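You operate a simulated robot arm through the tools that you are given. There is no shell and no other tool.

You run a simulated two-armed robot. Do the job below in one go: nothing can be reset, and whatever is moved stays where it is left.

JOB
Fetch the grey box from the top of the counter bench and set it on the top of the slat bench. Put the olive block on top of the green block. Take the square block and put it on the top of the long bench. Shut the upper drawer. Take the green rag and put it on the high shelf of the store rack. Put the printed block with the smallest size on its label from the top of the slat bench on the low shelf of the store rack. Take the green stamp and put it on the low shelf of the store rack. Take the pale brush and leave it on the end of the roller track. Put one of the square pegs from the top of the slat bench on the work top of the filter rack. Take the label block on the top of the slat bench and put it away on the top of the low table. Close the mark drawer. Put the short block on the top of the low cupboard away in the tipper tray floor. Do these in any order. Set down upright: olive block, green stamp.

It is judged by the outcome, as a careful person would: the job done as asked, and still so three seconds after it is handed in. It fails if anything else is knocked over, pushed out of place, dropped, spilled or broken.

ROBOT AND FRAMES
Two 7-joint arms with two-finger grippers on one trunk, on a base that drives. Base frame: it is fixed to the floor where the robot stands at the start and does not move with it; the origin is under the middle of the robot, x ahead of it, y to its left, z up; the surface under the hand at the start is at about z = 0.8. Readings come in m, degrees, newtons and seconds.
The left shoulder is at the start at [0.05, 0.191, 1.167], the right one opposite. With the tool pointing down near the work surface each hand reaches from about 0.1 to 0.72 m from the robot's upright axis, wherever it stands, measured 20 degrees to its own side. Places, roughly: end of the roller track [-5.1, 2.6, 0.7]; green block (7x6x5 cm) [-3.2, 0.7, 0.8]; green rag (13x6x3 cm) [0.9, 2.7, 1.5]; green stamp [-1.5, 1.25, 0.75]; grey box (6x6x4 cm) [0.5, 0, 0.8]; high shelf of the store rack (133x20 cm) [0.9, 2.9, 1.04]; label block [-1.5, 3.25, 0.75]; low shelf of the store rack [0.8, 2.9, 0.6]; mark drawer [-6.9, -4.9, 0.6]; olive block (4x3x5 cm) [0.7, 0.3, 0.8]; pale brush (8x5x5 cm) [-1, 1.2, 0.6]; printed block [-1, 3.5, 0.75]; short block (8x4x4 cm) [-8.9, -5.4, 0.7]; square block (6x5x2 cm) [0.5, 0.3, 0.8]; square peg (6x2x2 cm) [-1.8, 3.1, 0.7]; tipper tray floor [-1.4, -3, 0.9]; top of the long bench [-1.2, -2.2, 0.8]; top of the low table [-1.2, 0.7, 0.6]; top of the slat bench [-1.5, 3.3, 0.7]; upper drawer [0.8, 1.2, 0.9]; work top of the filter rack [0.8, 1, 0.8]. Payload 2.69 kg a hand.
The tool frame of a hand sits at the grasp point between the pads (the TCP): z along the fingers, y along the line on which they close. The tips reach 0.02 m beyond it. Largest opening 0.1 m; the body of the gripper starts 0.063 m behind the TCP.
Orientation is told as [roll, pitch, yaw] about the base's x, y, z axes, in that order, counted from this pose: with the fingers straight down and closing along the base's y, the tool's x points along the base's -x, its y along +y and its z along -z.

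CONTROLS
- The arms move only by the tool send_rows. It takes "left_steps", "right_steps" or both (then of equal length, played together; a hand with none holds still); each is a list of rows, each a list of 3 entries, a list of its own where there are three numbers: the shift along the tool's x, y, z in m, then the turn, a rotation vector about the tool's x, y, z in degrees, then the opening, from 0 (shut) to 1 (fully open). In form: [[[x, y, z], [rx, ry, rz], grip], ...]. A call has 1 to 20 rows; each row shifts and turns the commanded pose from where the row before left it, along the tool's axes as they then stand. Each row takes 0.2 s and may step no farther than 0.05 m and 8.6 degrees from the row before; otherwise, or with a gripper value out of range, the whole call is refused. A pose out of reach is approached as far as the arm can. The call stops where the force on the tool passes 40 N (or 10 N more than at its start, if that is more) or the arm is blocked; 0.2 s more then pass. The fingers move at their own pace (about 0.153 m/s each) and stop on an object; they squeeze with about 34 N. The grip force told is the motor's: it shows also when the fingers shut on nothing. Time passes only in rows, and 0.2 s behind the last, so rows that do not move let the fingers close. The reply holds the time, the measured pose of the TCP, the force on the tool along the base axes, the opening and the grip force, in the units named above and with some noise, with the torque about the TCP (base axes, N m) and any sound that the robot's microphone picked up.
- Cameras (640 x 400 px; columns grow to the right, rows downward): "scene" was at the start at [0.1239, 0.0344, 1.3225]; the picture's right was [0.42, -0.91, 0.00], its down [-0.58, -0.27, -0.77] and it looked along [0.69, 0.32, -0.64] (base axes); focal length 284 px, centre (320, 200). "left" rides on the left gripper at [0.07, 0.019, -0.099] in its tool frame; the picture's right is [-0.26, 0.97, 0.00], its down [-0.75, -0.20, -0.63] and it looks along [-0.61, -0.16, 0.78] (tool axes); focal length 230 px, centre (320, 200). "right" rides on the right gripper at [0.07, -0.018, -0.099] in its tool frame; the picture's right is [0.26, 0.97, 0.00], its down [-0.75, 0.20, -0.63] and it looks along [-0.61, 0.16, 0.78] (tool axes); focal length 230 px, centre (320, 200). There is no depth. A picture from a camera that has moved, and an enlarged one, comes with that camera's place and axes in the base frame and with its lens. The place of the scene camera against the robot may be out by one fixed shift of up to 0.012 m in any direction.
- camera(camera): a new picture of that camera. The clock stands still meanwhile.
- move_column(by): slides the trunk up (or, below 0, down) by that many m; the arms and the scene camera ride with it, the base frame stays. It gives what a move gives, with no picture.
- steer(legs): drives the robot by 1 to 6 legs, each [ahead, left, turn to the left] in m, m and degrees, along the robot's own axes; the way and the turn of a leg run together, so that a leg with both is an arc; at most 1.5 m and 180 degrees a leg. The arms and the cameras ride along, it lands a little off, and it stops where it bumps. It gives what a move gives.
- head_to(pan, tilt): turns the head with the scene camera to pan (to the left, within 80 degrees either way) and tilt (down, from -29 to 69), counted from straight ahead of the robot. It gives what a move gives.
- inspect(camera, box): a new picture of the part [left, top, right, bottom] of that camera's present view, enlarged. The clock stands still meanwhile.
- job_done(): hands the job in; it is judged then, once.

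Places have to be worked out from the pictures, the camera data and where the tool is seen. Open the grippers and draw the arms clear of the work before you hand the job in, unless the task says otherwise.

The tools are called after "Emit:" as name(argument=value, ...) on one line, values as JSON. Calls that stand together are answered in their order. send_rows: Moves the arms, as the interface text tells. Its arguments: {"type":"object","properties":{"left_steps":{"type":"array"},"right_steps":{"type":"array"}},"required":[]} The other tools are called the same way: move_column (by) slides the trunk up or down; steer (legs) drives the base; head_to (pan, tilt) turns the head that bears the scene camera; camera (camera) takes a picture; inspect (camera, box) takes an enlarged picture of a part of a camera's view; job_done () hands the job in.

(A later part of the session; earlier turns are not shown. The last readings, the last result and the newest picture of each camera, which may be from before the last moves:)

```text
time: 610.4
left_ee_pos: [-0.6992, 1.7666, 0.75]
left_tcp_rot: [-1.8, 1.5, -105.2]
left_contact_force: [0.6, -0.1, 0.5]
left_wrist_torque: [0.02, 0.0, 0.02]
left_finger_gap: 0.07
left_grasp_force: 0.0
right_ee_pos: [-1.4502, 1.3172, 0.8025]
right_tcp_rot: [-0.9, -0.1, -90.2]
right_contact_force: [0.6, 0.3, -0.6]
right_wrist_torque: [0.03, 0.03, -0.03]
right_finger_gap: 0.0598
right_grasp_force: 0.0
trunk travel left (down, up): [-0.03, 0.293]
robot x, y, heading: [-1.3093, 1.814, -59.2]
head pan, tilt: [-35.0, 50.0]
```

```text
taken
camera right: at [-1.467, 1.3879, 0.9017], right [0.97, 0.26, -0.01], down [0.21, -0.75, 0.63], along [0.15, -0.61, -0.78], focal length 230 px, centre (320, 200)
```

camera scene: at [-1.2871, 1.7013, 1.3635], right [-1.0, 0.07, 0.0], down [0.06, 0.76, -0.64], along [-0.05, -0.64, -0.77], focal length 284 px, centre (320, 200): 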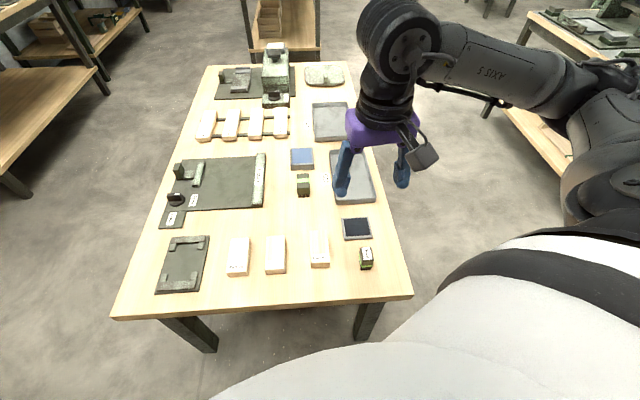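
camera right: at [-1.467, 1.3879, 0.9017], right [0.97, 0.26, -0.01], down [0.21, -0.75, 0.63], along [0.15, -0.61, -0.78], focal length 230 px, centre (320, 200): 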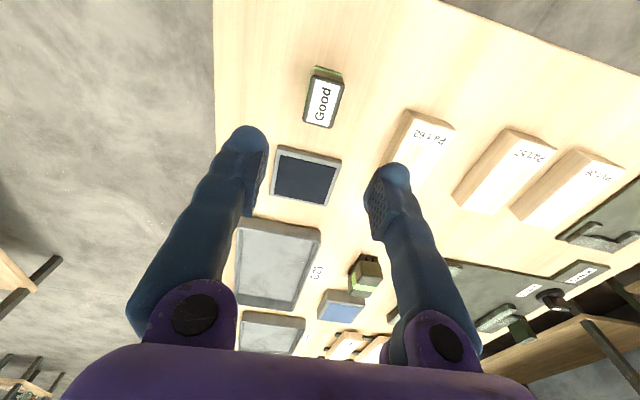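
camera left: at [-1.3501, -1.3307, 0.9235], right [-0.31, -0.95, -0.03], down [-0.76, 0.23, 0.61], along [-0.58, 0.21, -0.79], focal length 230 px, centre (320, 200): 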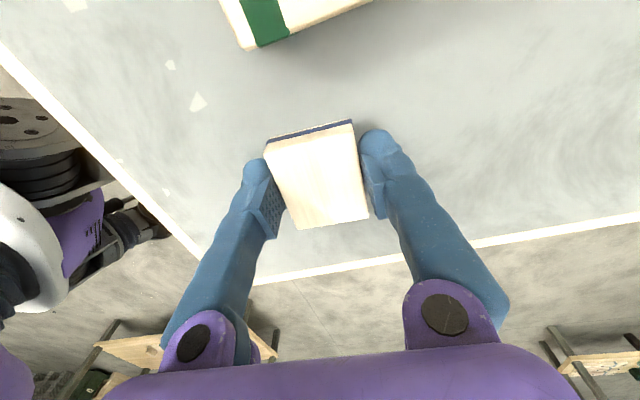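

Centred on the stamp. I lower to z≈0.642 and grip it.

Emit:
send_rows(right_steps=[[[0.003, 0, 0.04], [0, 0, 0], 0.6], [[0, 0, 0.04], [0, 0, 0], 0.6], [[0, 0, 0.04], [0, 0, 0], 0.6], [[0, 0, 0.03], [0, 0, 0], 0.6], [[0, 0, 0.01], [0, 0, 0], 0.6], [[0, 0, 0], [0, 0, 0], 0.4], [[0, 0, 0], [0, 0, 0], 0.0], [[0, 0, 0], [0, 0, 0], 0.0]])

Emit:
camera(camera="right")

```text
time: 612.2
left_ee_pos: [-0.7004, 1.766, 0.7505]
left_tcp_rot: [-1.9, 1.7, -105.2]
left_contact_force: [-0.1, 0.3, -0.1]
left_wrist_torque: [-0.01, -0.01, -0.01]
left_finger_gap: 0.07
left_grasp_force: 0.1
right_ee_pos: [-1.454, 1.3209, 0.6423]
right_tcp_rot: [-0.9, -0.1, -90.2]
right_contact_force: [0.2, -0.5, 0.0]
right_wrist_torque: [0.01, 0.03, 0.02]
right_finger_gap: 0.0309
right_grasp_force: 34.4
trunk travel left (down, up): [-0.03, 0.293]
robot x, y, heading: [-1.3107, 1.8149, -59.3]
head pan, tilt: [-35.0, 50.0]
```

```text
taken
camera right: at [-1.4705, 1.3915, 0.7411], right [0.97, 0.26, -0.01], down [0.21, -0.75, 0.63], along [0.15, -0.61, -0.78], focal length 230 px, centre (320, 200)
```

right: 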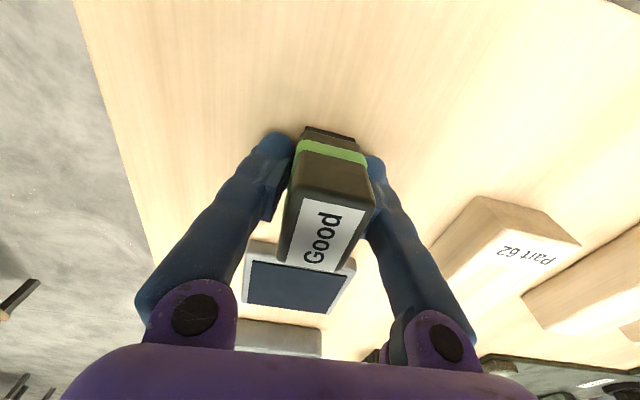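

Stamp gripped (3.1 cm). I lift it and raise the trunk.

Emit:
send_rows(right_steps=[[[0, 0, -0.02], [0, 0, 0], 0.0], [[0, 0, -0.04], [0, 0, 0], 0.0], [[0, 0, -0.05], [0, 0, 0], 0.0], [[0.03, 0, -0.04], [0, 0, 0], 0.0]])

Emit:
move_column(by=0.22)

Emit:
camera(camera="right")

```text
time: 613.2
left_ee_pos: [-0.6998, 1.7672, 0.7499]
left_tcp_rot: [-1.8, 1.6, -105.2]
left_contact_force: [0.0, 0.5, 0.3]
left_wrist_torque: [-0.02, 0.01, 0.04]
left_finger_gap: 0.0697
left_grasp_force: 0.1
right_ee_pos: [-1.4498, 1.3524, 0.7929]
right_tcp_rot: [-0.9, -0.1, -90.1]
right_contact_force: [-0.1, -0.4, -0.9]
right_wrist_torque: [0.0, 0.02, 0.0]
right_finger_gap: 0.0307
right_grasp_force: 34.1
trunk travel left (down, up): [-0.03, 0.293]
robot x, y, heading: [-1.309, 1.8137, -59.1]
head pan, tilt: [-35.0, 50.0]
```

```text
time: 615.5
left_ee_pos: [-0.6995, 1.7679, 0.9701]
left_tcp_rot: [-1.8, 1.6, -105.2]
left_contact_force: [-0.6, 0.0, -0.2]
left_wrist_torque: [0.04, 0.0, 0.01]
left_finger_gap: 0.0701
left_grasp_force: 0.0
right_ee_pos: [-1.4496, 1.3509, 1.0128]
right_tcp_rot: [-0.9, -0.2, -90.1]
right_contact_force: [0.5, -0.2, -0.9]
right_wrist_torque: [0.02, -0.02, -0.02]
right_finger_gap: 0.0308
right_grasp_force: 33.7
trunk travel left (down, up): [-0.25, 0.073]
robot x, y, heading: [-1.3102, 1.8128, -59.7]
head pan, tilt: [-35.0, 50.0]
```

```text
taken
camera right: at [-1.4669, 1.4221, 1.112], right [0.97, 0.26, -0.01], down [0.21, -0.75, 0.63], along [0.15, -0.61, -0.78], focal length 230 px, centre (320, 200)
```

right: 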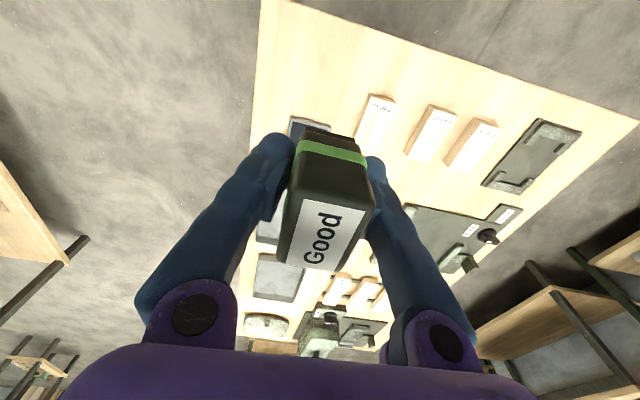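

The stamp is held upright. Now to the east end of the slat bench for the printed block with the left hand: I back off, turn to face north (100°), and drive round to about [-0.4, 3.05].

Emit:
steer(legs=[[-0.302, 0.177, 0], [0, 0, 159.7], [-0.16, -0.9, 0], [0.87, -0.15, 0]])

Emit:
head_to(pan=50, tilt=40)

Emit:
camera(camera="scene")

Emit:
camera(camera="left")

```text
time: 635.2
left_ee_pos: [-0.9987, 3.0639, 0.9689]
left_tcp_rot: [-1.7, 1.6, 57.8]
left_contact_force: [-1.1, -0.1, -0.8]
left_wrist_torque: [0.05, -0.02, 0.01]
left_finger_gap: 0.07
left_grasp_force: 0.0
right_ee_pos: [-0.1594, 3.2405, 1.0136]
right_tcp_rot: [-0.7, -0.1, 72.8]
right_contact_force: [0.6, -0.3, -1.0]
right_wrist_torque: [0.0, 0.01, 0.05]
right_finger_gap: 0.0308
right_grasp_force: 33.9
trunk travel left (down, up): [-0.25, 0.073]
robot x, y, heading: [-0.4349, 2.841, 103.6]
head pan, tilt: [-35.0, 50.0]
stopped in leg 4: the robot was blocked; the commanded pose is now the measured one
```

```text
time: 636.8
left_ee_pos: [-0.9994, 3.0656, 0.9698]
left_tcp_rot: [-1.8, 1.6, 57.8]
left_contact_force: [-0.8, 0.4, 0.0]
left_wrist_torque: [0.0, 0.03, 0.0]
left_finger_gap: 0.0698
left_grasp_force: 0.1
right_ee_pos: [-0.1612, 3.2415, 1.0117]
right_tcp_rot: [-0.7, 0.0, 72.7]
right_contact_force: [0.2, -0.1, -0.3]
right_wrist_torque: [0.01, -0.04, 0.03]
right_finger_gap: 0.0307
right_grasp_force: 34.1
trunk travel left (down, up): [-0.25, 0.073]
robot x, y, heading: [-0.4292, 2.8426, 103.7]
head pan, tilt: [50.0, 40.0]
```

```text
taken
camera scene: at [-0.5101, 2.9165, 1.3476], right [0.44, 0.9, 0.0], down [0.58, -0.29, -0.77], along [-0.69, 0.34, -0.64], focal length 284 px, centre (320, 200)
```

scene: 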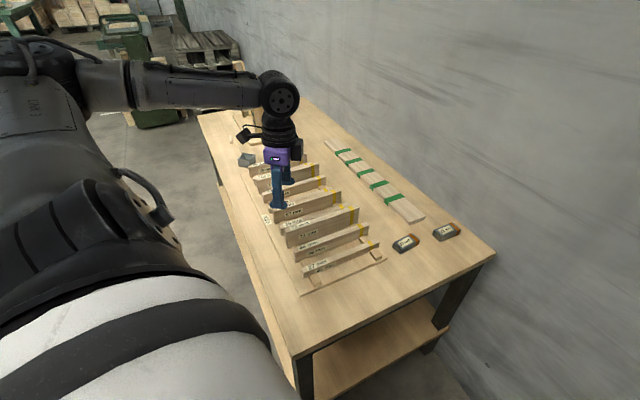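

```text
taken
camera left: at [-1.0535, 3.0202, 1.071], right [-0.68, 0.73, -0.04], down [0.56, 0.55, 0.61], along [0.47, 0.4, -0.79], focal length 230 px, centre (320, 200)
```

left: 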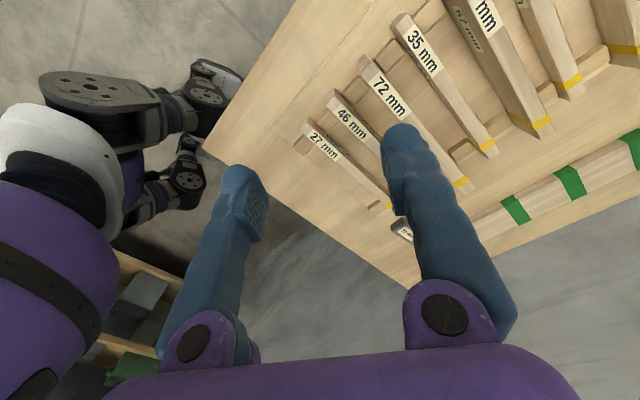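

The base just touched the bench's corner. I zoom in on the two dark printed blocks to read their labels.

Emit:
inspect(camera="scene", box=[380, 210, 480, 270])

Emit:
inspect(camera="scene", box=[230, 100, 500, 300])

```text
6.40 times, centred on (430, 240) of scene
camera zoom: at [-0.5101, 2.9165, 1.3476], right [0.44, 0.9, 0.0], down [0.58, -0.29, -0.77], along [-0.69, 0.34, -0.64], focal length 1821 px, centre (-384, -56)
```

zoom: 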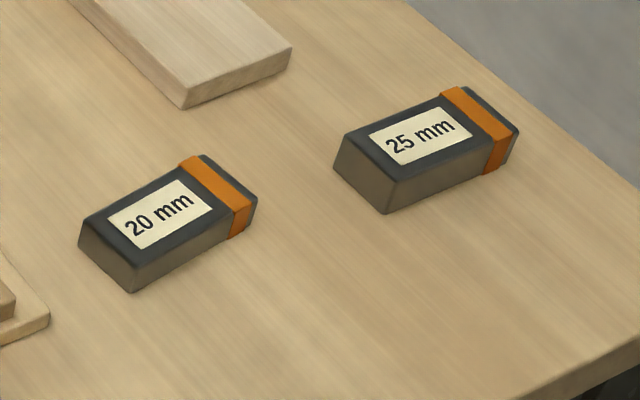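

```text
2.00 times, centred on (365, 200) of scene
camera zoom: at [-0.5101, 2.9165, 1.3476], right [0.44, 0.9, 0.0], down [0.58, -0.29, -0.77], along [-0.69, 0.34, -0.64], focal length 569 px, centre (230, 200)
```

zoom: 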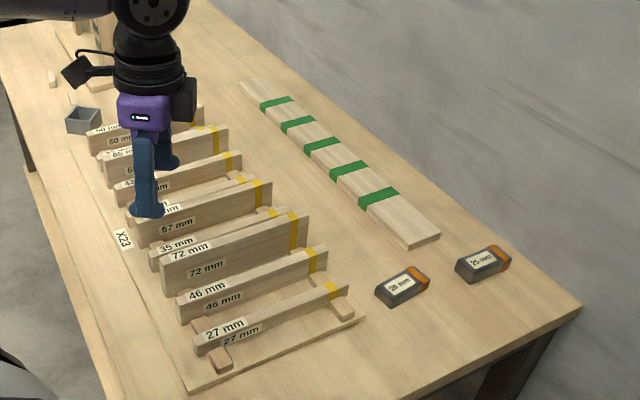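

The two printed blocks read 20 mm and 25 mm, so the 20 mm one (≈[-0.907, 3.396]) is wanted. The stamp hand is in the way on this side, so I first take the stamp to the store rack and come back afterwards. I move east and turn to face the rack.

Emit:
steer(legs=[[-0.19, -0.365, 0], [0, 0, -103.7]])

Emit:
head_to(pan=0, tilt=10)

Emit:
camera(camera="scene")

Emit:
head_to(pan=0, tilt=35)

Emit:
camera(camera="scene")

```text
time: 644.7
left_ee_pos: [0.2822, 3.2604, 0.9692]
left_tcp_rot: [-1.9, 1.6, -42.6]
left_contact_force: [0.5, 0.4, -0.1]
left_wrist_torque: [-0.01, 0.04, -0.02]
left_finger_gap: 0.0702
left_grasp_force: 0.0
right_ee_pos: [0.3044, 2.4018, 1.0138]
right_tcp_rot: [-0.8, -0.1, -27.6]
right_contact_force: [0.8, 0.1, -0.4]
right_wrist_torque: [0.0, -0.04, -0.03]
right_finger_gap: 0.0307
right_grasp_force: 34.4
trunk travel left (down, up): [-0.25, 0.073]
robot x, y, heading: [-0.0396, 2.7413, 3.0]
head pan, tilt: [50.0, 40.0]
```

```text
time: 645.9
left_ee_pos: [0.2819, 3.2608, 0.9704]
left_tcp_rot: [-1.9, 1.6, -42.7]
left_contact_force: [1.0, -0.1, -0.2]
left_wrist_torque: [0.0, 0.0, 0.0]
left_finger_gap: 0.0699
left_grasp_force: 0.1
right_ee_pos: [0.3031, 2.4025, 1.0115]
right_tcp_rot: [-0.8, -0.1, -27.8]
right_contact_force: [-0.9, 0.8, -1.7]
right_wrist_torque: [0.01, -0.01, -0.01]
right_finger_gap: 0.0306
right_grasp_force: 34.1
trunk travel left (down, up): [-0.25, 0.073]
robot x, y, heading: [-0.0376, 2.7425, 3.2]
head pan, tilt: [0.0, 10.0]
```

```text
taken
camera scene: at [0.0994, 2.748, 1.3953], right [0.06, -1.0, 0.0], down [-0.17, -0.01, -0.98], along [0.98, 0.06, -0.17], focal length 284 px, centre (320, 200)
```

scene: 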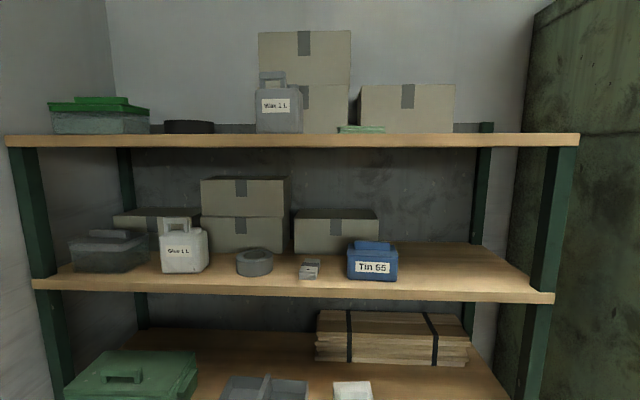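

```text
time: 646.8
left_ee_pos: [0.2824, 3.2603, 0.9699]
left_tcp_rot: [-1.8, 1.6, -42.7]
left_contact_force: [0.0, -0.2, -0.5]
left_wrist_torque: [0.0, 0.02, 0.01]
left_finger_gap: 0.0699
left_grasp_force: 0.0
right_ee_pos: [0.3041, 2.404, 1.0129]
right_tcp_rot: [-0.7, -0.1, -27.6]
right_contact_force: [0.8, -0.4, 0.0]
right_wrist_torque: [0.01, 0.0, 0.0]
right_finger_gap: 0.0306
right_grasp_force: 33.7
trunk travel left (down, up): [-0.25, 0.073]
robot x, y, heading: [-0.0429, 2.7398, 3.2]
head pan, tilt: [0.0, 35.0]
```

```text
taken
camera scene: at [0.0944, 2.7477, 1.3553], right [0.06, -1.0, 0.0], down [-0.57, -0.03, -0.82], along [0.82, 0.05, -0.57], focal length 284 px, centre (320, 200)
```

scene: 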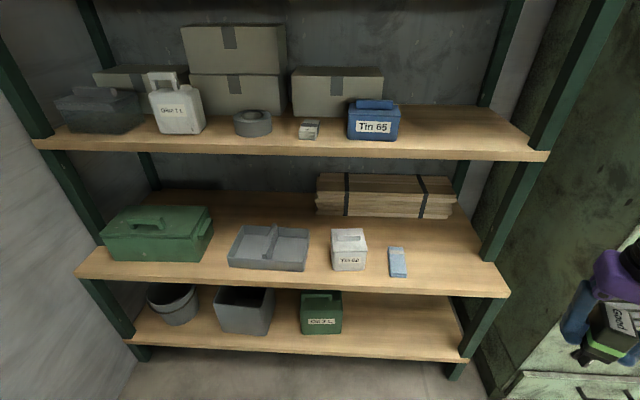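

I have a clear view: low shelf z≈0.6 (front edge x≈0.70), with free space at its right end around [0.80, 2.38]; high shelf front x≈0.78; the green rag lies flat at the front of the top shelf. I lower the trunk and arm first so the hand fits below the high shelf, then drive in with heading ~30°.

Emit:
move_column(by=-0.24)

Emit:
send_rows(right_steps=[[[0, 0, 0.04], [0, 0, 0], 0], [[0, 0, 0.04], [0, 0, 0], 0], [[0, 0, 0.02], [0, 0, 0], 0]])

Emit:
steer(legs=[[0, 0, 26.8], [0.14, -0.33, 0]])

Emit:
head_to(pan=-30, tilt=40)

Emit:
camera(camera="scene")

Emit:
camera(camera="right")

```text
time: 649.3
left_ee_pos: [0.282, 3.2601, 0.7296]
left_tcp_rot: [-1.9, 1.6, -42.7]
left_contact_force: [-0.6, 0.2, -0.8]
left_wrist_torque: [0.01, 0.02, 0.0]
left_finger_gap: 0.07
left_grasp_force: 0.0
right_ee_pos: [0.3045, 2.4038, 0.7722]
right_tcp_rot: [-0.7, -0.2, -27.7]
right_contact_force: [-0.5, 1.2, -0.7]
right_wrist_torque: [0.01, 0.02, 0.0]
right_finger_gap: 0.0306
right_grasp_force: 34.3
trunk travel left (down, up): [-0.01, 0.313]
robot x, y, heading: [-0.0421, 2.7433, 3.5]
head pan, tilt: [0.0, 35.0]
```

```text
time: 650.1
left_ee_pos: [0.2841, 3.2602, 0.7301]
left_tcp_rot: [-2.0, 1.5, -42.7]
left_contact_force: [0.2, -0.2, -0.2]
left_wrist_torque: [0.02, 0.01, 0.03]
left_finger_gap: 0.0701
left_grasp_force: 0.0
right_ee_pos: [0.3046, 2.4022, 0.6708]
right_tcp_rot: [-0.7, 0.0, -27.6]
right_contact_force: [0.4, -0.4, -0.1]
right_wrist_torque: [0.0, 0.0, 0.01]
right_finger_gap: 0.0304
right_grasp_force: 33.5
trunk travel left (down, up): [-0.01, 0.313]
robot x, y, heading: [-0.0404, 2.7425, 3.0]
head pan, tilt: [0.0, 35.0]
```

```text
time: 654.3
left_ee_pos: [0.249, 3.1736, 0.7278]
left_tcp_rot: [-2.1, 1.2, -15.7]
left_contact_force: [-0.6, 0.8, -0.4]
left_wrist_torque: [0.02, 0.01, 0.01]
left_finger_gap: 0.0698
left_grasp_force: 0.0
right_ee_pos: [0.6561, 2.4234, 0.6743]
right_tcp_rot: [-0.8, 0.2, -0.2]
right_contact_force: [-0.7, 0.2, -1.6]
right_wrist_torque: [0.01, -0.01, -0.01]
right_finger_gap: 0.0309
right_grasp_force: 33.9
trunk travel left (down, up): [-0.01, 0.313]
robot x, y, heading: [0.1947, 2.5602, 30.2]
head pan, tilt: [0.0, 35.0]
stopped in leg 2: the robot was blocked; the commanded pose is now the measured one
```

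```text
time: 655.2
left_ee_pos: [0.2506, 3.1738, 0.726]
left_tcp_rot: [-2.2, 1.2, -15.7]
left_contact_force: [1.4, -0.3, -0.5]
left_wrist_torque: [-0.03, 0.01, 0.01]
left_finger_gap: 0.07
left_grasp_force: 0.0
right_ee_pos: [0.6555, 2.4238, 0.6736]
right_tcp_rot: [-0.7, 0.2, -0.3]
right_contact_force: [-0.3, 0.0, -0.8]
right_wrist_torque: [0.02, -0.01, 0.03]
right_finger_gap: 0.0307
right_grasp_force: 34.2
trunk travel left (down, up): [-0.01, 0.313]
robot x, y, heading: [0.1974, 2.5597, 29.9]
head pan, tilt: [-30.0, 40.0]
```

```text
taken
camera scene: at [0.3223, 2.5875, 1.108], right [0.0, -1.0, 0.01], down [-0.64, -0.01, -0.77], along [0.77, 0.0, -0.64], focal length 284 px, centre (320, 200)
```

scene: 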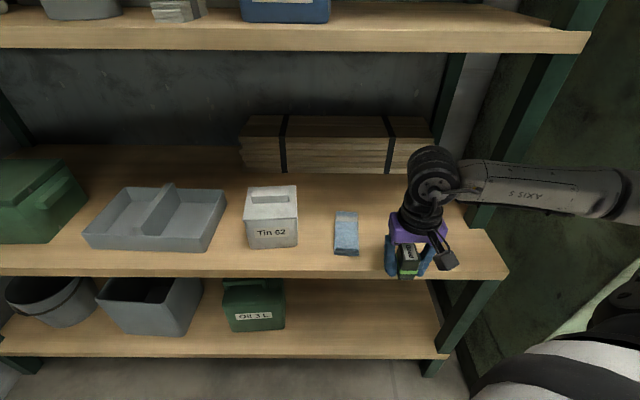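

```text
taken
camera right: at [0.5864, 2.4059, 0.7729], right [-0.25, 0.97, -0.01], down [0.75, 0.2, 0.62], along [0.61, 0.15, -0.78], focal length 230 px, centre (320, 200)
```

right: 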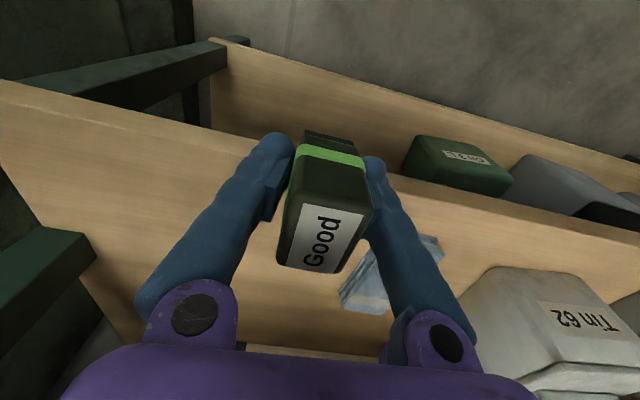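

The base stopped short (my right elbow is close to the cabinet), but the hand can reach from here. I shift slightly back-left, then extend the hand over the shelf to about [0.78, 2.41].

Emit:
steer(legs=[[0, 0.05, 0]])

Emit:
send_rows(right_steps=[[[-0.035, -0.012, 0], [0, 0, 0], 0], [[-0.035, -0.012, 0], [0, 0, 0], 0], [[-0.035, -0.012, 0], [0, 0, 0], 0], [[-0.035, -0.012, 0], [0, 0, 0], 0], [[0, 0, 0], [0, 0, 0], 0]])

Emit:
camera(camera="scene")

Emit:
camera(camera="right")

```text
time: 656.4
left_ee_pos: [0.2273, 3.2137, 0.7301]
left_tcp_rot: [-1.7, 1.7, -15.8]
left_contact_force: [-0.3, -0.1, -0.2]
left_wrist_torque: [0.0, -0.03, -0.02]
left_finger_gap: 0.0698
left_grasp_force: 0.0
right_ee_pos: [0.6326, 2.4612, 0.6705]
right_tcp_rot: [-0.3, 0.4, -0.4]
right_contact_force: [0.0, -0.2, -1.2]
right_wrist_torque: [0.02, -0.01, 0.02]
right_finger_gap: 0.0306
right_grasp_force: 34.0
trunk travel left (down, up): [-0.01, 0.313]
robot x, y, heading: [0.176, 2.6027, 30.1]
head pan, tilt: [-30.0, 40.0]
```

```text
time: 657.6
left_ee_pos: [0.2273, 3.2132, 0.7301]
left_tcp_rot: [-1.8, 1.6, -15.8]
left_contact_force: [-1.0, 0.7, -0.4]
left_wrist_torque: [-0.01, -0.01, -0.04]
left_finger_gap: 0.0698
left_grasp_force: 0.0
right_ee_pos: [0.7712, 2.4142, 0.671]
right_tcp_rot: [-0.2, 0.5, -0.3]
right_contact_force: [0.8, -0.1, -0.9]
right_wrist_torque: [-0.01, 0.01, 0.0]
right_finger_gap: 0.0307
right_grasp_force: 34.1
trunk travel left (down, up): [-0.01, 0.313]
robot x, y, heading: [0.1726, 2.6043, 30.0]
head pan, tilt: [-30.0, 40.0]
```

```text
taken
camera scene: at [0.3004, 2.6236, 1.1076], right [0.0, -1.0, 0.0], down [-0.64, 0.0, -0.77], along [0.77, 0.0, -0.64], focal length 284 px, centre (320, 200)
```

scene: 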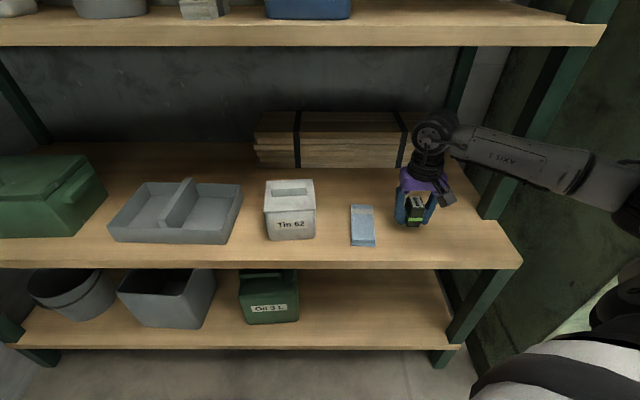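

```text
taken
camera right: at [0.7024, 2.3965, 0.7703], right [-0.25, 0.97, 0.0], down [0.76, 0.2, 0.62], along [0.6, 0.16, -0.78], focal length 230 px, centre (320, 200)
```

right: 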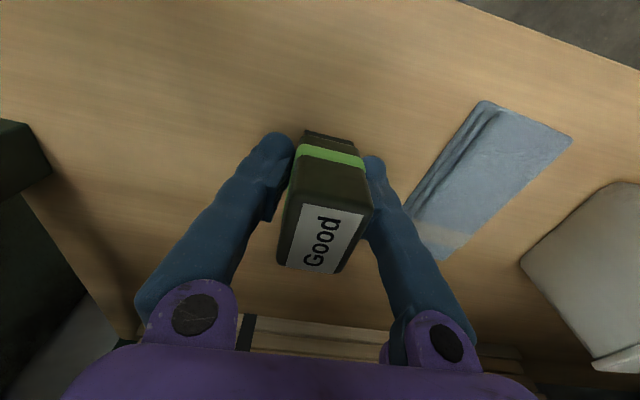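

The stamp is over a clear part of the low shelf. I lower it gently until contact.

Emit:
send_rows(right_steps=[[[0, 0, 0.015], [0, 0, 0], 0], [[0, 0, 0.008], [0, 0, 0], 0], [[0, 0, 0.005], [0, 0, 0], 0], [[0, 0, 0.004], [0, 0, 0], 0], [[0, 0, 0], [0, 0, 0], 0]])

```text
time: 658.8
left_ee_pos: [0.2261, 3.2134, 0.731]
left_tcp_rot: [-1.7, 1.5, -15.7]
left_contact_force: [0.1, -0.5, 0.4]
left_wrist_torque: [-0.01, 0.0, -0.02]
left_finger_gap: 0.07
left_grasp_force: 0.0
right_ee_pos: [0.7717, 2.4136, 0.6415]
right_tcp_rot: [-0.3, 0.0, -0.4]
right_contact_force: [-3.6, -4.3, 26.6]
right_wrist_torque: [0.04, -0.04, 0.03]
right_finger_gap: 0.0305
right_grasp_force: 34.1
trunk travel left (down, up): [-0.01, 0.313]
robot x, y, heading: [0.1766, 2.6008, 30.0]
head pan, tilt: [-30.0, 40.0]
```

The stamp stands on the shelf (27 N). I ease off, open, rise a little, and draw the hand straight back.

Emit:
send_rows(right_steps=[[[0, 0, -0.002], [0, 0, 0], 0], [[0, 0, 0], [0, 0, 0], 0.4], [[0, 0, 0], [0, 0, 0], 0.55], [[0, 0, 0], [0, 0, 0], 0.55], [[0, 0, -0.03], [0, 0, 0], 0.55], [[0, 0, -0.035], [0, 0, 0], 0.55], [[0.04, 0, 0], [0, 0, 0], 0.55], [[0.04, 0, 0], [0, 0, 0], 0.55], [[0.045, 0, 0], [0, 0, 0], 0.55], [[0.045, 0, 0], [0, 0, 0], 0.55]])

Emit:
inspect(camera="scene", box=[240, 140, 520, 290])

```text
time: 661.0
left_ee_pos: [0.2268, 3.2141, 0.7307]
left_tcp_rot: [-1.8, 1.6, -15.7]
left_contact_force: [-0.7, 0.0, -0.3]
left_wrist_torque: [0.02, -0.02, 0.01]
left_finger_gap: 0.0696
left_grasp_force: 0.0
right_ee_pos: [0.6051, 2.4155, 0.7059]
right_tcp_rot: [-0.3, 0.4, -0.3]
right_contact_force: [0.4, -0.6, 0.1]
right_wrist_torque: [-0.02, -0.02, -0.03]
right_finger_gap: 0.0549
right_grasp_force: 0.1
trunk travel left (down, up): [-0.01, 0.313]
robot x, y, heading: [0.1751, 2.6029, 30.2]
head pan, tilt: [-30.0, 40.0]
```

```text
2.29 times, centred on (380, 215) of scene
camera zoom: at [0.3002, 2.6237, 1.1076], right [0.0, -1.0, 0.0], down [-0.64, 0.0, -0.77], along [0.77, 0.0, -0.64], focal length 650 px, centre (183, 166)
```

zoom: 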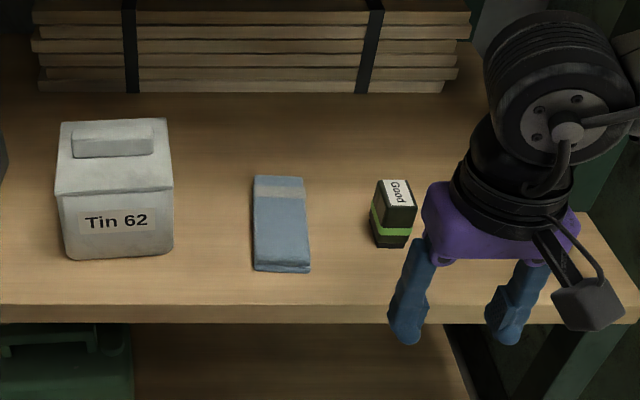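

The stamp stands upright on the low shelf. Next the rag on the top shelf: I raise the trunk fully, back off, and turn to −35° so the left hand can approach from above with its fingers closing front-to-back.

Emit:
move_column(by=0.31)

Emit:
steer(legs=[[-0.31, 0.063, 0], [0, 0, -65]])

Emit:
send_rows(left_steps=[[[0, 0, -0.05], [0, 0, 0], 0.8], [[0, 0, -0.05], [0, 0, 0], 0.8], [[0, 0, -0.05], [0, 0, 0], 0.8], [[0, 0, -0.05], [0, 0, 0], 0.8], [[0, 0, -0.05], [0, 0, 0], 0.8], [[0, 0, -0.05], [0, 0, 0], 0.8], [[0, 0, -0.05], [0, 0, 0], 0.8], [[0, 0, -0.05], [0, 0, 0], 0.8], [[0, 0, -0.05], [0, 0, 0], 0.8], [[0, 0, 0], [0, 0, 0], 0.8]])

Emit:
head_to(pan=40, tilt=5)

Emit:
camera(camera="scene")

Emit:
camera(camera="left")

```text
time: 664.0
left_ee_pos: [0.2272, 3.2128, 1.0399]
left_tcp_rot: [-1.8, 1.6, -15.8]
left_contact_force: [-0.1, 0.3, -0.6]
left_wrist_torque: [0.01, 0.03, 0.01]
left_finger_gap: 0.0701
left_grasp_force: 0.1
right_ee_pos: [0.6045, 2.4144, 1.0151]
right_tcp_rot: [-0.2, 0.4, -0.2]
right_contact_force: [-0.6, 0.2, 0.3]
right_wrist_torque: [0.01, -0.02, 0.02]
right_finger_gap: 0.0548
right_grasp_force: 0.1
trunk travel left (down, up): [-0.32, 0.003]
robot x, y, heading: [0.173, 2.6058, 30.0]
head pan, tilt: [-30.0, 40.0]
```

```text
time: 669.1
left_ee_pos: [0.4497, 2.6907, 1.04]
left_tcp_rot: [-1.9, 1.6, -82.4]
left_contact_force: [1.1, 0.1, 0.5]
left_wrist_torque: [-0.01, -0.03, 0.0]
left_finger_gap: 0.0698
left_grasp_force: 0.0
right_ee_pos: [-0.1334, 2.0273, 1.0163]
right_tcp_rot: [-0.3, 0.4, -66.9]
right_contact_force: [-0.3, 0.2, 0.3]
right_wrist_torque: [0.03, 0.02, 0.0]
right_finger_gap: 0.0549
right_grasp_force: 0.1
trunk travel left (down, up): [-0.32, 0.003]
robot x, y, heading: [-0.1308, 2.5001, -36.4]
head pan, tilt: [-30.0, 40.0]
```

```text
time: 671.3
left_ee_pos: [0.4838, 2.6327, 1.421]
left_tcp_rot: [-1.7, 1.3, -82.3]
left_contact_force: [1.1, 0.3, -0.1]
left_wrist_torque: [0.01, 0.07, -0.01]
left_finger_gap: 0.08
left_grasp_force: 0.0
left hand out of reach, approached as far as the arm can: row 3, 4, 7, 8, 9
right_ee_pos: [-0.1299, 2.0269, 1.0155]
right_tcp_rot: [-0.6, 0.5, -66.9]
right_contact_force: [0.9, 0.5, -0.4]
right_wrist_torque: [-0.02, 0.02, -0.04]
right_finger_gap: 0.0549
right_grasp_force: 0.1
trunk travel left (down, up): [-0.32, 0.003]
robot x, y, heading: [-0.1296, 2.4951, -36.6]
head pan, tilt: [-30.0, 40.0]
```

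```text
time: 672.7
left_ee_pos: [0.4791, 2.6326, 1.4216]
left_tcp_rot: [-1.5, 1.3, -82.4]
left_contact_force: [0.5, 0.6, -0.4]
left_wrist_torque: [0.01, 0.0, 0.0]
left_finger_gap: 0.0801
left_grasp_force: 0.0
right_ee_pos: [-0.1338, 2.0274, 1.0164]
right_tcp_rot: [-0.3, 0.3, -67.0]
right_contact_force: [0.5, 0.5, 0.5]
right_wrist_torque: [-0.03, 0.02, 0.03]
right_finger_gap: 0.0551
right_grasp_force: 0.1
trunk travel left (down, up): [-0.32, 0.003]
robot x, y, heading: [-0.1319, 2.4983, -36.4]
head pan, tilt: [40.0, 5.0]
```

```text
taken
camera scene: at [0.0007, 2.4789, 1.4734], right [0.06, -1.0, 0.0], down [-0.09, -0.01, -1.0], along [0.99, 0.06, -0.09], focal length 284 px, centre (320, 200)
```

scene: 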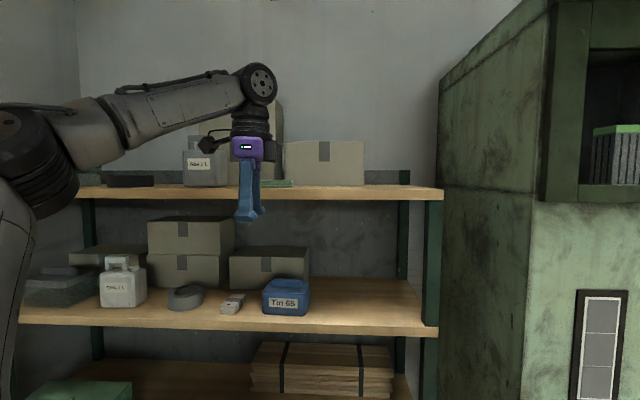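

```text
taken
camera left: at [0.4917, 2.7018, 1.5233], right [0.99, -0.13, -0.03], down [-0.08, -0.78, 0.62], along [-0.1, -0.61, -0.79], focal length 230 px, centre (320, 200)
```

left: 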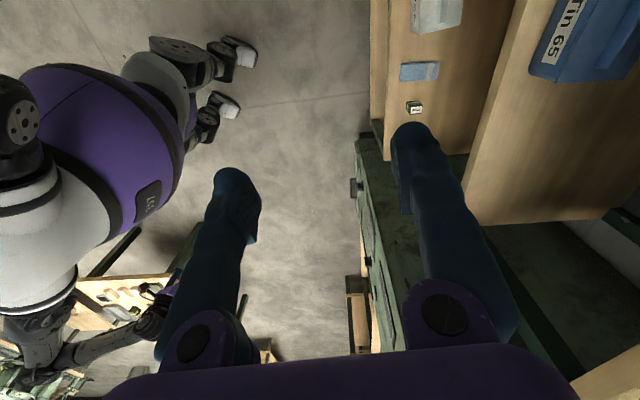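

With the tool vertical the hand tops out at z≈1.42, slightly too low. I zoom in on the rag to plan a tilted or sideways grasp.

Emit:
inspect(camera="scene", box=[180, 120, 380, 210])

```text
3.20 times, centred on (280, 165) of scene
camera zoom: at [0.0007, 2.4789, 1.4734], right [0.06, -1.0, 0.0], down [-0.09, -0.01, -1.0], along [0.99, 0.06, -0.09], focal length 910 px, centre (448, 312)
```

zoom: 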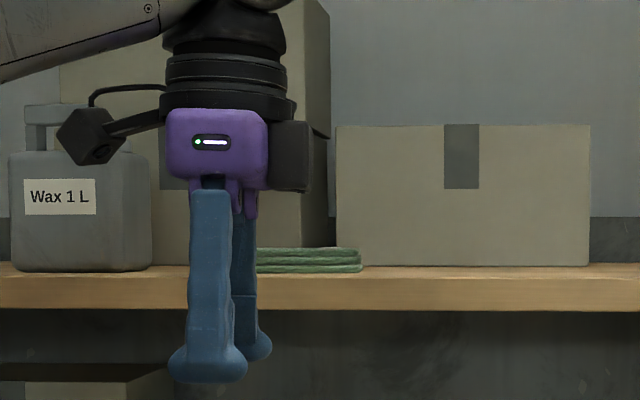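

The rag lies folded at about x 0.894–0.954, y 2.62–2.75 on the shelf (top z≈1.432), too deep for a vertical grasp at this height. I'll first draw it forward with the closed right fingers hooked behind it. I turn to 30° and raise and tilt the right hand.

Emit:
steer(legs=[[0, 0, 66.4]])

Emit:
send_rows(right_steps=[[[0, 0, -0.05], [0, 0, 0], 0.2], [[0, 0, -0.05], [0, 0, 0], 0.0], [[0, 0, -0.05], [0, 0, 0], 0.0], [[0, 0, -0.05], [0, 0, 0], 0.0], [[0, 0, 0], [0, -8, 0], 0.0], [[0, 0, 0], [0, -8, 0], 0.0], [[0, 0, 0], [0, -8, 0], 0.0], [[0, 0, 0], [0, -8, 0], 0.0], [[0, 0, 0], [0, -8, 0], 0.0], [[0, 0, 0], [0, 0, 0], 0.0]])

```text
time: 676.0
left_ee_pos: [-0.001, 3.1089, 1.4224]
left_tcp_rot: [-1.4, 1.3, -16.7]
left_contact_force: [-0.3, -0.3, -0.8]
left_wrist_torque: [0.0, 0.03, 0.0]
left_finger_gap: 0.0798
left_grasp_force: 0.0
right_ee_pos: [0.2969, 2.303, 1.0158]
right_tcp_rot: [-0.3, 0.4, -1.2]
right_contact_force: [0.8, -0.2, -1.2]
right_wrist_torque: [0.01, 0.0, -0.02]
right_finger_gap: 0.0549
right_grasp_force: 0.1
trunk travel left (down, up): [-0.32, 0.003]
robot x, y, heading: [-0.1287, 2.4954, 29.6]
head pan, tilt: [40.0, 5.0]
```

```text
time: 678.2
left_ee_pos: [-0.0008, 3.1086, 1.4217]
left_tcp_rot: [-1.6, 1.3, -16.6]
left_contact_force: [0.7, -0.1, 0.1]
left_wrist_torque: [0.0, -0.01, 0.0]
left_finger_gap: 0.08
left_grasp_force: 0.0
right_ee_pos: [0.3527, 2.3068, 1.2596]
right_tcp_rot: [-0.3, -39.5, -0.9]
right_contact_force: [-0.4, 0.0, 0.0]
right_wrist_torque: [-0.01, 0.03, 0.02]
right_finger_gap: 0.0
right_grasp_force: 29.4
right hand out of reach, approached as far as the arm can: row 7, 8, 9
trunk travel left (down, up): [-0.32, 0.003]
robot x, y, heading: [-0.133, 2.4969, 29.2]
head pan, tilt: [40.0, 5.0]
```

The tilt works. I extend the hand forward and up to test the reach needed over the top shelf (z≈1.49), still away from the rack.

Emit:
send_rows(right_steps=[[[-0.0396, 0.0171, -0.01], [0, 0, 0], 0.0], [[-0.0396, 0.0171, -0.01], [0, 0, 0], 0.0], [[-0.0396, 0.0171, -0.01], [0, 0, 0], 0.0], [[-0.0396, 0.0171, -0.01], [0, 0, 0], 0.0], [[-0.0396, 0.0171, -0.01], [0, 0, 0], 0.0], [[-0.0396, 0.0171, -0.01], [0, 0, 0], 0.0], [[-0.0396, 0.0171, -0.01], [0, 0, 0], 0.0], [[0, 0, 0], [0, 0, 0], 0.0]])

Emit:
head_to(pan=-25, tilt=5)

Emit:
camera(camera="scene")

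Emit:
camera(camera="right")

```text
time: 680.0
left_ee_pos: [-0.001, 3.1081, 1.4234]
left_tcp_rot: [-1.4, 1.2, -16.7]
left_contact_force: [-0.2, 0.0, -0.4]
left_wrist_torque: [0.06, 0.01, 0.0]
left_finger_gap: 0.08
left_grasp_force: 0.1
right_ee_pos: [0.5214, 2.4204, 1.4906]
right_tcp_rot: [-0.4, -39.6, -1.0]
right_contact_force: [0.5, 0.4, -0.9]
right_wrist_torque: [0.03, 0.0, 0.0]
right_finger_gap: 0.0
right_grasp_force: 29.7
trunk travel left (down, up): [-0.32, 0.003]
robot x, y, heading: [-0.1292, 2.4987, 29.4]
head pan, tilt: [40.0, 5.0]
```

```text
time: 681.4
left_ee_pos: [-0.0011, 3.1088, 1.4218]
left_tcp_rot: [-1.6, 1.3, -16.7]
left_contact_force: [0.1, -0.1, -0.5]
left_wrist_torque: [-0.01, 0.02, 0.02]
left_finger_gap: 0.0801
left_grasp_force: 0.0
right_ee_pos: [0.5233, 2.4198, 1.4907]
right_tcp_rot: [-0.4, -39.6, -1.1]
right_contact_force: [0.4, -0.8, 0.4]
right_wrist_torque: [-0.02, -0.01, -0.02]
right_finger_gap: 0.0
right_grasp_force: 29.9
trunk travel left (down, up): [-0.32, 0.003]
robot x, y, heading: [-0.1256, 2.5, 29.4]
head pan, tilt: [-25.0, 5.0]
```

```text
taken
camera scene: at [0.0032, 2.5236, 1.4734], right [0.08, -1.0, 0.0], down [-0.09, -0.01, -1.0], along [0.99, 0.07, -0.09], focal length 284 px, centre (320, 200)
```

scene: 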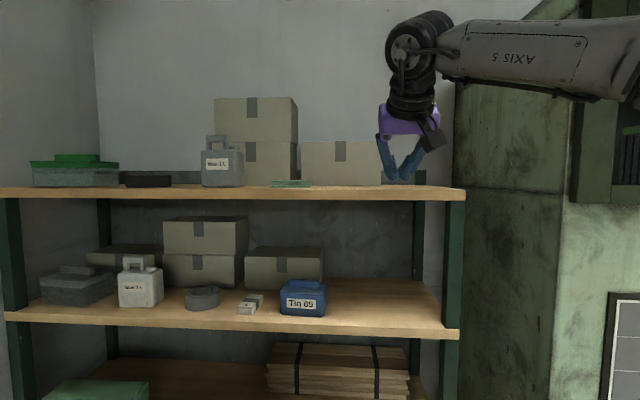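

```text
taken
camera right: at [0.4059, 2.4053, 1.523], right [-0.18, 0.97, -0.17], down [0.18, 0.2, 0.96], along [0.97, 0.14, -0.21], focal length 230 px, centre (320, 200)
```

right: 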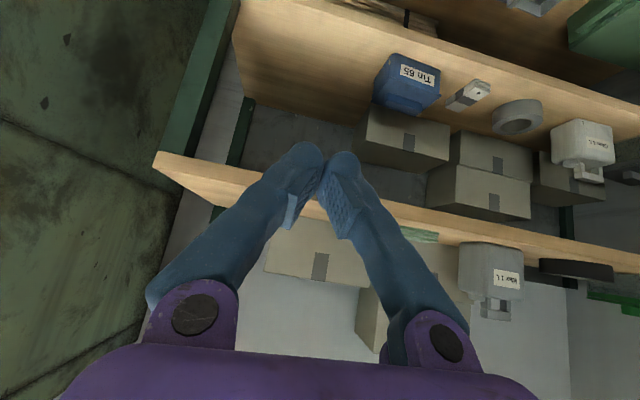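

That pose is reachable, so I can carry it in by driving. I drive forward so the fingertips come over the shelf, stopping short of the boxes.

Emit:
send_rows(right_steps=[[[-0.0064, 0, -0.0077], [0, 0, 0], 0.0], [[0, 0, 0], [0, 0, 0], 0.0]])

Emit:
steer(legs=[[0.476, 0.03, 0]])

Emit:
head_to(pan=-25, tilt=10)

Emit:
camera(camera="scene")

Emit:
camera(camera="right")

```text
time: 682.0
left_ee_pos: [-0.0014, 3.1076, 1.4224]
left_tcp_rot: [-1.5, 1.3, -16.6]
left_contact_force: [0.5, -0.2, -0.3]
left_wrist_torque: [0.0, 0.01, 0.02]
left_finger_gap: 0.0798
left_grasp_force: 0.0
right_ee_pos: [0.523, 2.4226, 1.5006]
right_tcp_rot: [-0.3, -39.6, -0.8]
right_contact_force: [0.8, -0.2, 1.2]
right_wrist_torque: [0.0, -0.03, 0.02]
right_finger_gap: 0.0003
right_grasp_force: 29.5
trunk travel left (down, up): [-0.32, 0.003]
robot x, y, heading: [-0.128, 2.4981, 29.2]
head pan, tilt: [-25.0, 5.0]
```

```text
time: 684.8
left_ee_pos: [0.405, 3.366, 1.4227]
left_tcp_rot: [-1.4, 1.4, -16.9]
left_contact_force: [0.8, 0.1, 0.1]
left_wrist_torque: [0.01, -0.02, 0.0]
left_finger_gap: 0.0797
left_grasp_force: 0.1
right_ee_pos: [0.9256, 2.6764, 1.5014]
right_tcp_rot: [-0.4, -39.6, -1.2]
right_contact_force: [0.6, 0.1, -0.5]
right_wrist_torque: [-0.01, -0.02, -0.03]
right_finger_gap: 0.0
right_grasp_force: 29.4
trunk travel left (down, up): [-0.32, 0.003]
robot x, y, heading: [0.2744, 2.7548, 29.1]
head pan, tilt: [-25.0, 5.0]
```

```text
time: 685.5
left_ee_pos: [0.4045, 3.3674, 1.4229]
left_tcp_rot: [-1.5, 1.2, -16.9]
left_contact_force: [-0.9, 0.3, -0.1]
left_wrist_torque: [0.04, 0.0, 0.03]
left_finger_gap: 0.0802
left_grasp_force: 0.0
right_ee_pos: [0.9254, 2.6772, 1.5021]
right_tcp_rot: [-0.5, -39.6, -1.2]
right_contact_force: [-0.1, 0.5, -0.5]
right_wrist_torque: [-0.04, -0.01, -0.03]
right_finger_gap: 0.0001
right_grasp_force: 29.3
trunk travel left (down, up): [-0.32, 0.003]
robot x, y, heading: [0.2729, 2.7573, 28.9]
head pan, tilt: [-25.0, 10.0]
```

```text
taken
camera scene: at [0.4076, 2.7818, 1.4653], right [0.07, -1.0, 0.0], down [-0.17, -0.01, -0.98], along [0.98, 0.07, -0.17], focal length 284 px, centre (320, 200)
```

scene: 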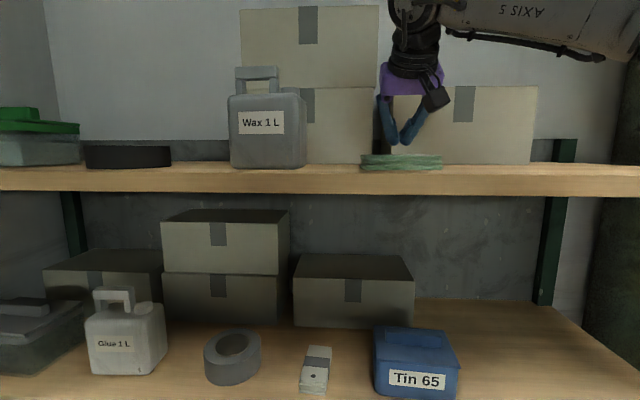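

```text
taken
camera right: at [0.8087, 2.6626, 1.533], right [-0.17, 0.97, -0.17], down [0.18, 0.2, 0.96], along [0.97, 0.14, -0.21], focal length 230 px, centre (320, 200)
```

right: 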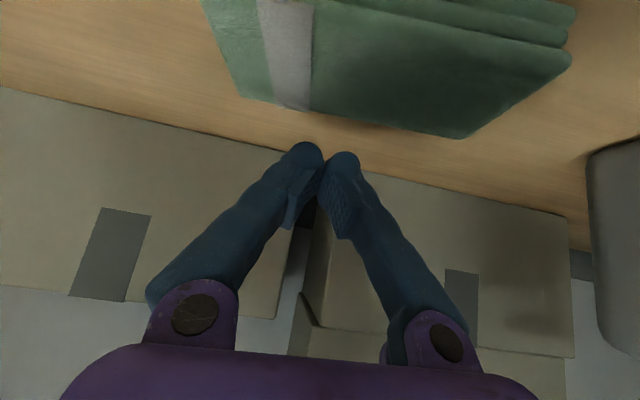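

The wrist view shows the rag well: back edge x≈0.92, y 2.63–2.75, so it is centred near [0.89, 2.69]. I move the fingertips 3.5 cm further back and lower them behind the rag.

Emit:
send_rows(right_steps=[[[-0.027, 0.01, 0.0223], [0, 0, 0], 0.0], [[0.0127, 0, 0.0155], [0, 0, 0], 0.0], [[0.0127, 0, 0.0155], [0, 0, 0], 0.0], [[0, 0, 0], [0, 0, 0], 0.0]])

Emit:
camera(camera="right")

Emit:
inspect(camera="scene", box=[300, 40, 500, 200])

```text
time: 686.5
left_ee_pos: [0.406, 3.3677, 1.4218]
left_tcp_rot: [-1.5, 1.3, -16.9]
left_contact_force: [-0.4, 0.8, 0.0]
left_wrist_torque: [0.0, 0.0, -0.01]
left_finger_gap: 0.0802
left_grasp_force: 0.0
right_ee_pos: [0.9606, 2.6875, 1.4613]
right_tcp_rot: [-0.3, -39.6, -1.2]
right_contact_force: [-0.1, -0.4, 0.4]
right_wrist_torque: [0.0, 0.0, 0.01]
right_finger_gap: 0.0002
right_grasp_force: 30.0
trunk travel left (down, up): [-0.32, 0.003]
robot x, y, heading: [0.2724, 2.7583, 28.9]
head pan, tilt: [-25.0, 10.0]
```

```text
taken
camera right: at [0.8435, 2.6718, 1.4927], right [-0.17, 0.97, -0.17], down [0.18, 0.2, 0.96], along [0.97, 0.14, -0.21], focal length 230 px, centre (320, 200)
```

right: 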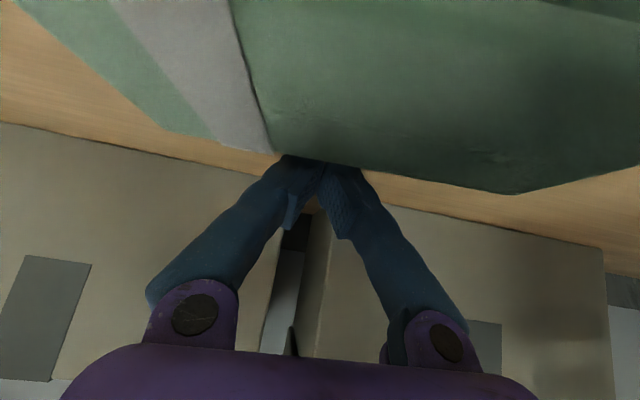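

```text
2.50 times, centred on (400, 120) of scene
camera zoom: at [0.4075, 2.7818, 1.4653], right [0.07, -1.0, 0.0], down [-0.17, -0.01, -0.98], along [0.98, 0.07, -0.17], focal length 711 px, centre (120, 400)
```

zoom: 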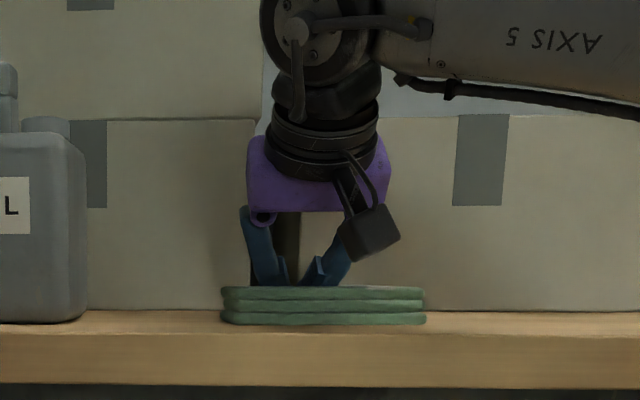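

The fingertips are behind the rag. I pull slowly toward the front edge in 1.5 cm steps and check.

Emit:
send_rows(right_steps=[[[0.0116, 0, -0.0095], [0, 0, 0], 0.0], [[0.0116, 0, -0.0095], [0, 0, 0], 0.0], [[0.0116, 0, -0.0095], [0, 0, 0], 0.0], [[0.0116, 0, -0.0095], [0, 0, 0], 0.0], [[0, 0, 0], [0, 0, 0], 0.0]])

Emit:
inspect(camera="scene", box=[300, 40, 500, 200])

Emit:
camera(camera="right")

```text
time: 687.7
left_ee_pos: [0.4049, 3.3667, 1.4222]
left_tcp_rot: [-1.4, 1.3, -16.8]
left_contact_force: [0.3, -0.3, 0.5]
left_wrist_torque: [-0.02, 0.01, 0.02]
left_finger_gap: 0.0798
left_grasp_force: 0.0
right_ee_pos: [0.9018, 2.6895, 1.4596]
right_tcp_rot: [-0.5, -39.6, -1.2]
right_contact_force: [0.5, -0.7, 2.3]
right_wrist_torque: [-0.01, 0.06, -0.01]
right_finger_gap: 0.0
right_grasp_force: 29.6
trunk travel left (down, up): [-0.32, 0.003]
robot x, y, heading: [0.2737, 2.7561, 28.9]
head pan, tilt: [-25.0, 10.0]
```

```text
2.50 times, centred on (400, 120) of scene
camera zoom: at [0.4074, 2.7817, 1.4653], right [0.07, -1.0, 0.0], down [-0.17, -0.01, -0.98], along [0.98, 0.07, -0.17], focal length 711 px, centre (120, 400)
```

zoom: 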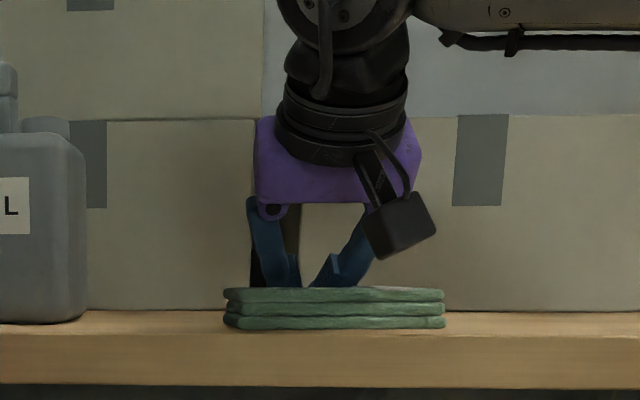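

```text
taken
camera right: at [0.784, 2.6733, 1.4929], right [-0.17, 0.97, -0.17], down [0.18, 0.2, 0.96], along [0.97, 0.14, -0.21], focal length 230 px, centre (320, 200)
```

right: 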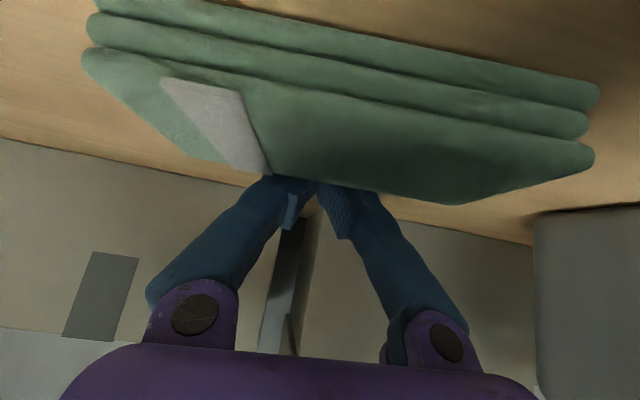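

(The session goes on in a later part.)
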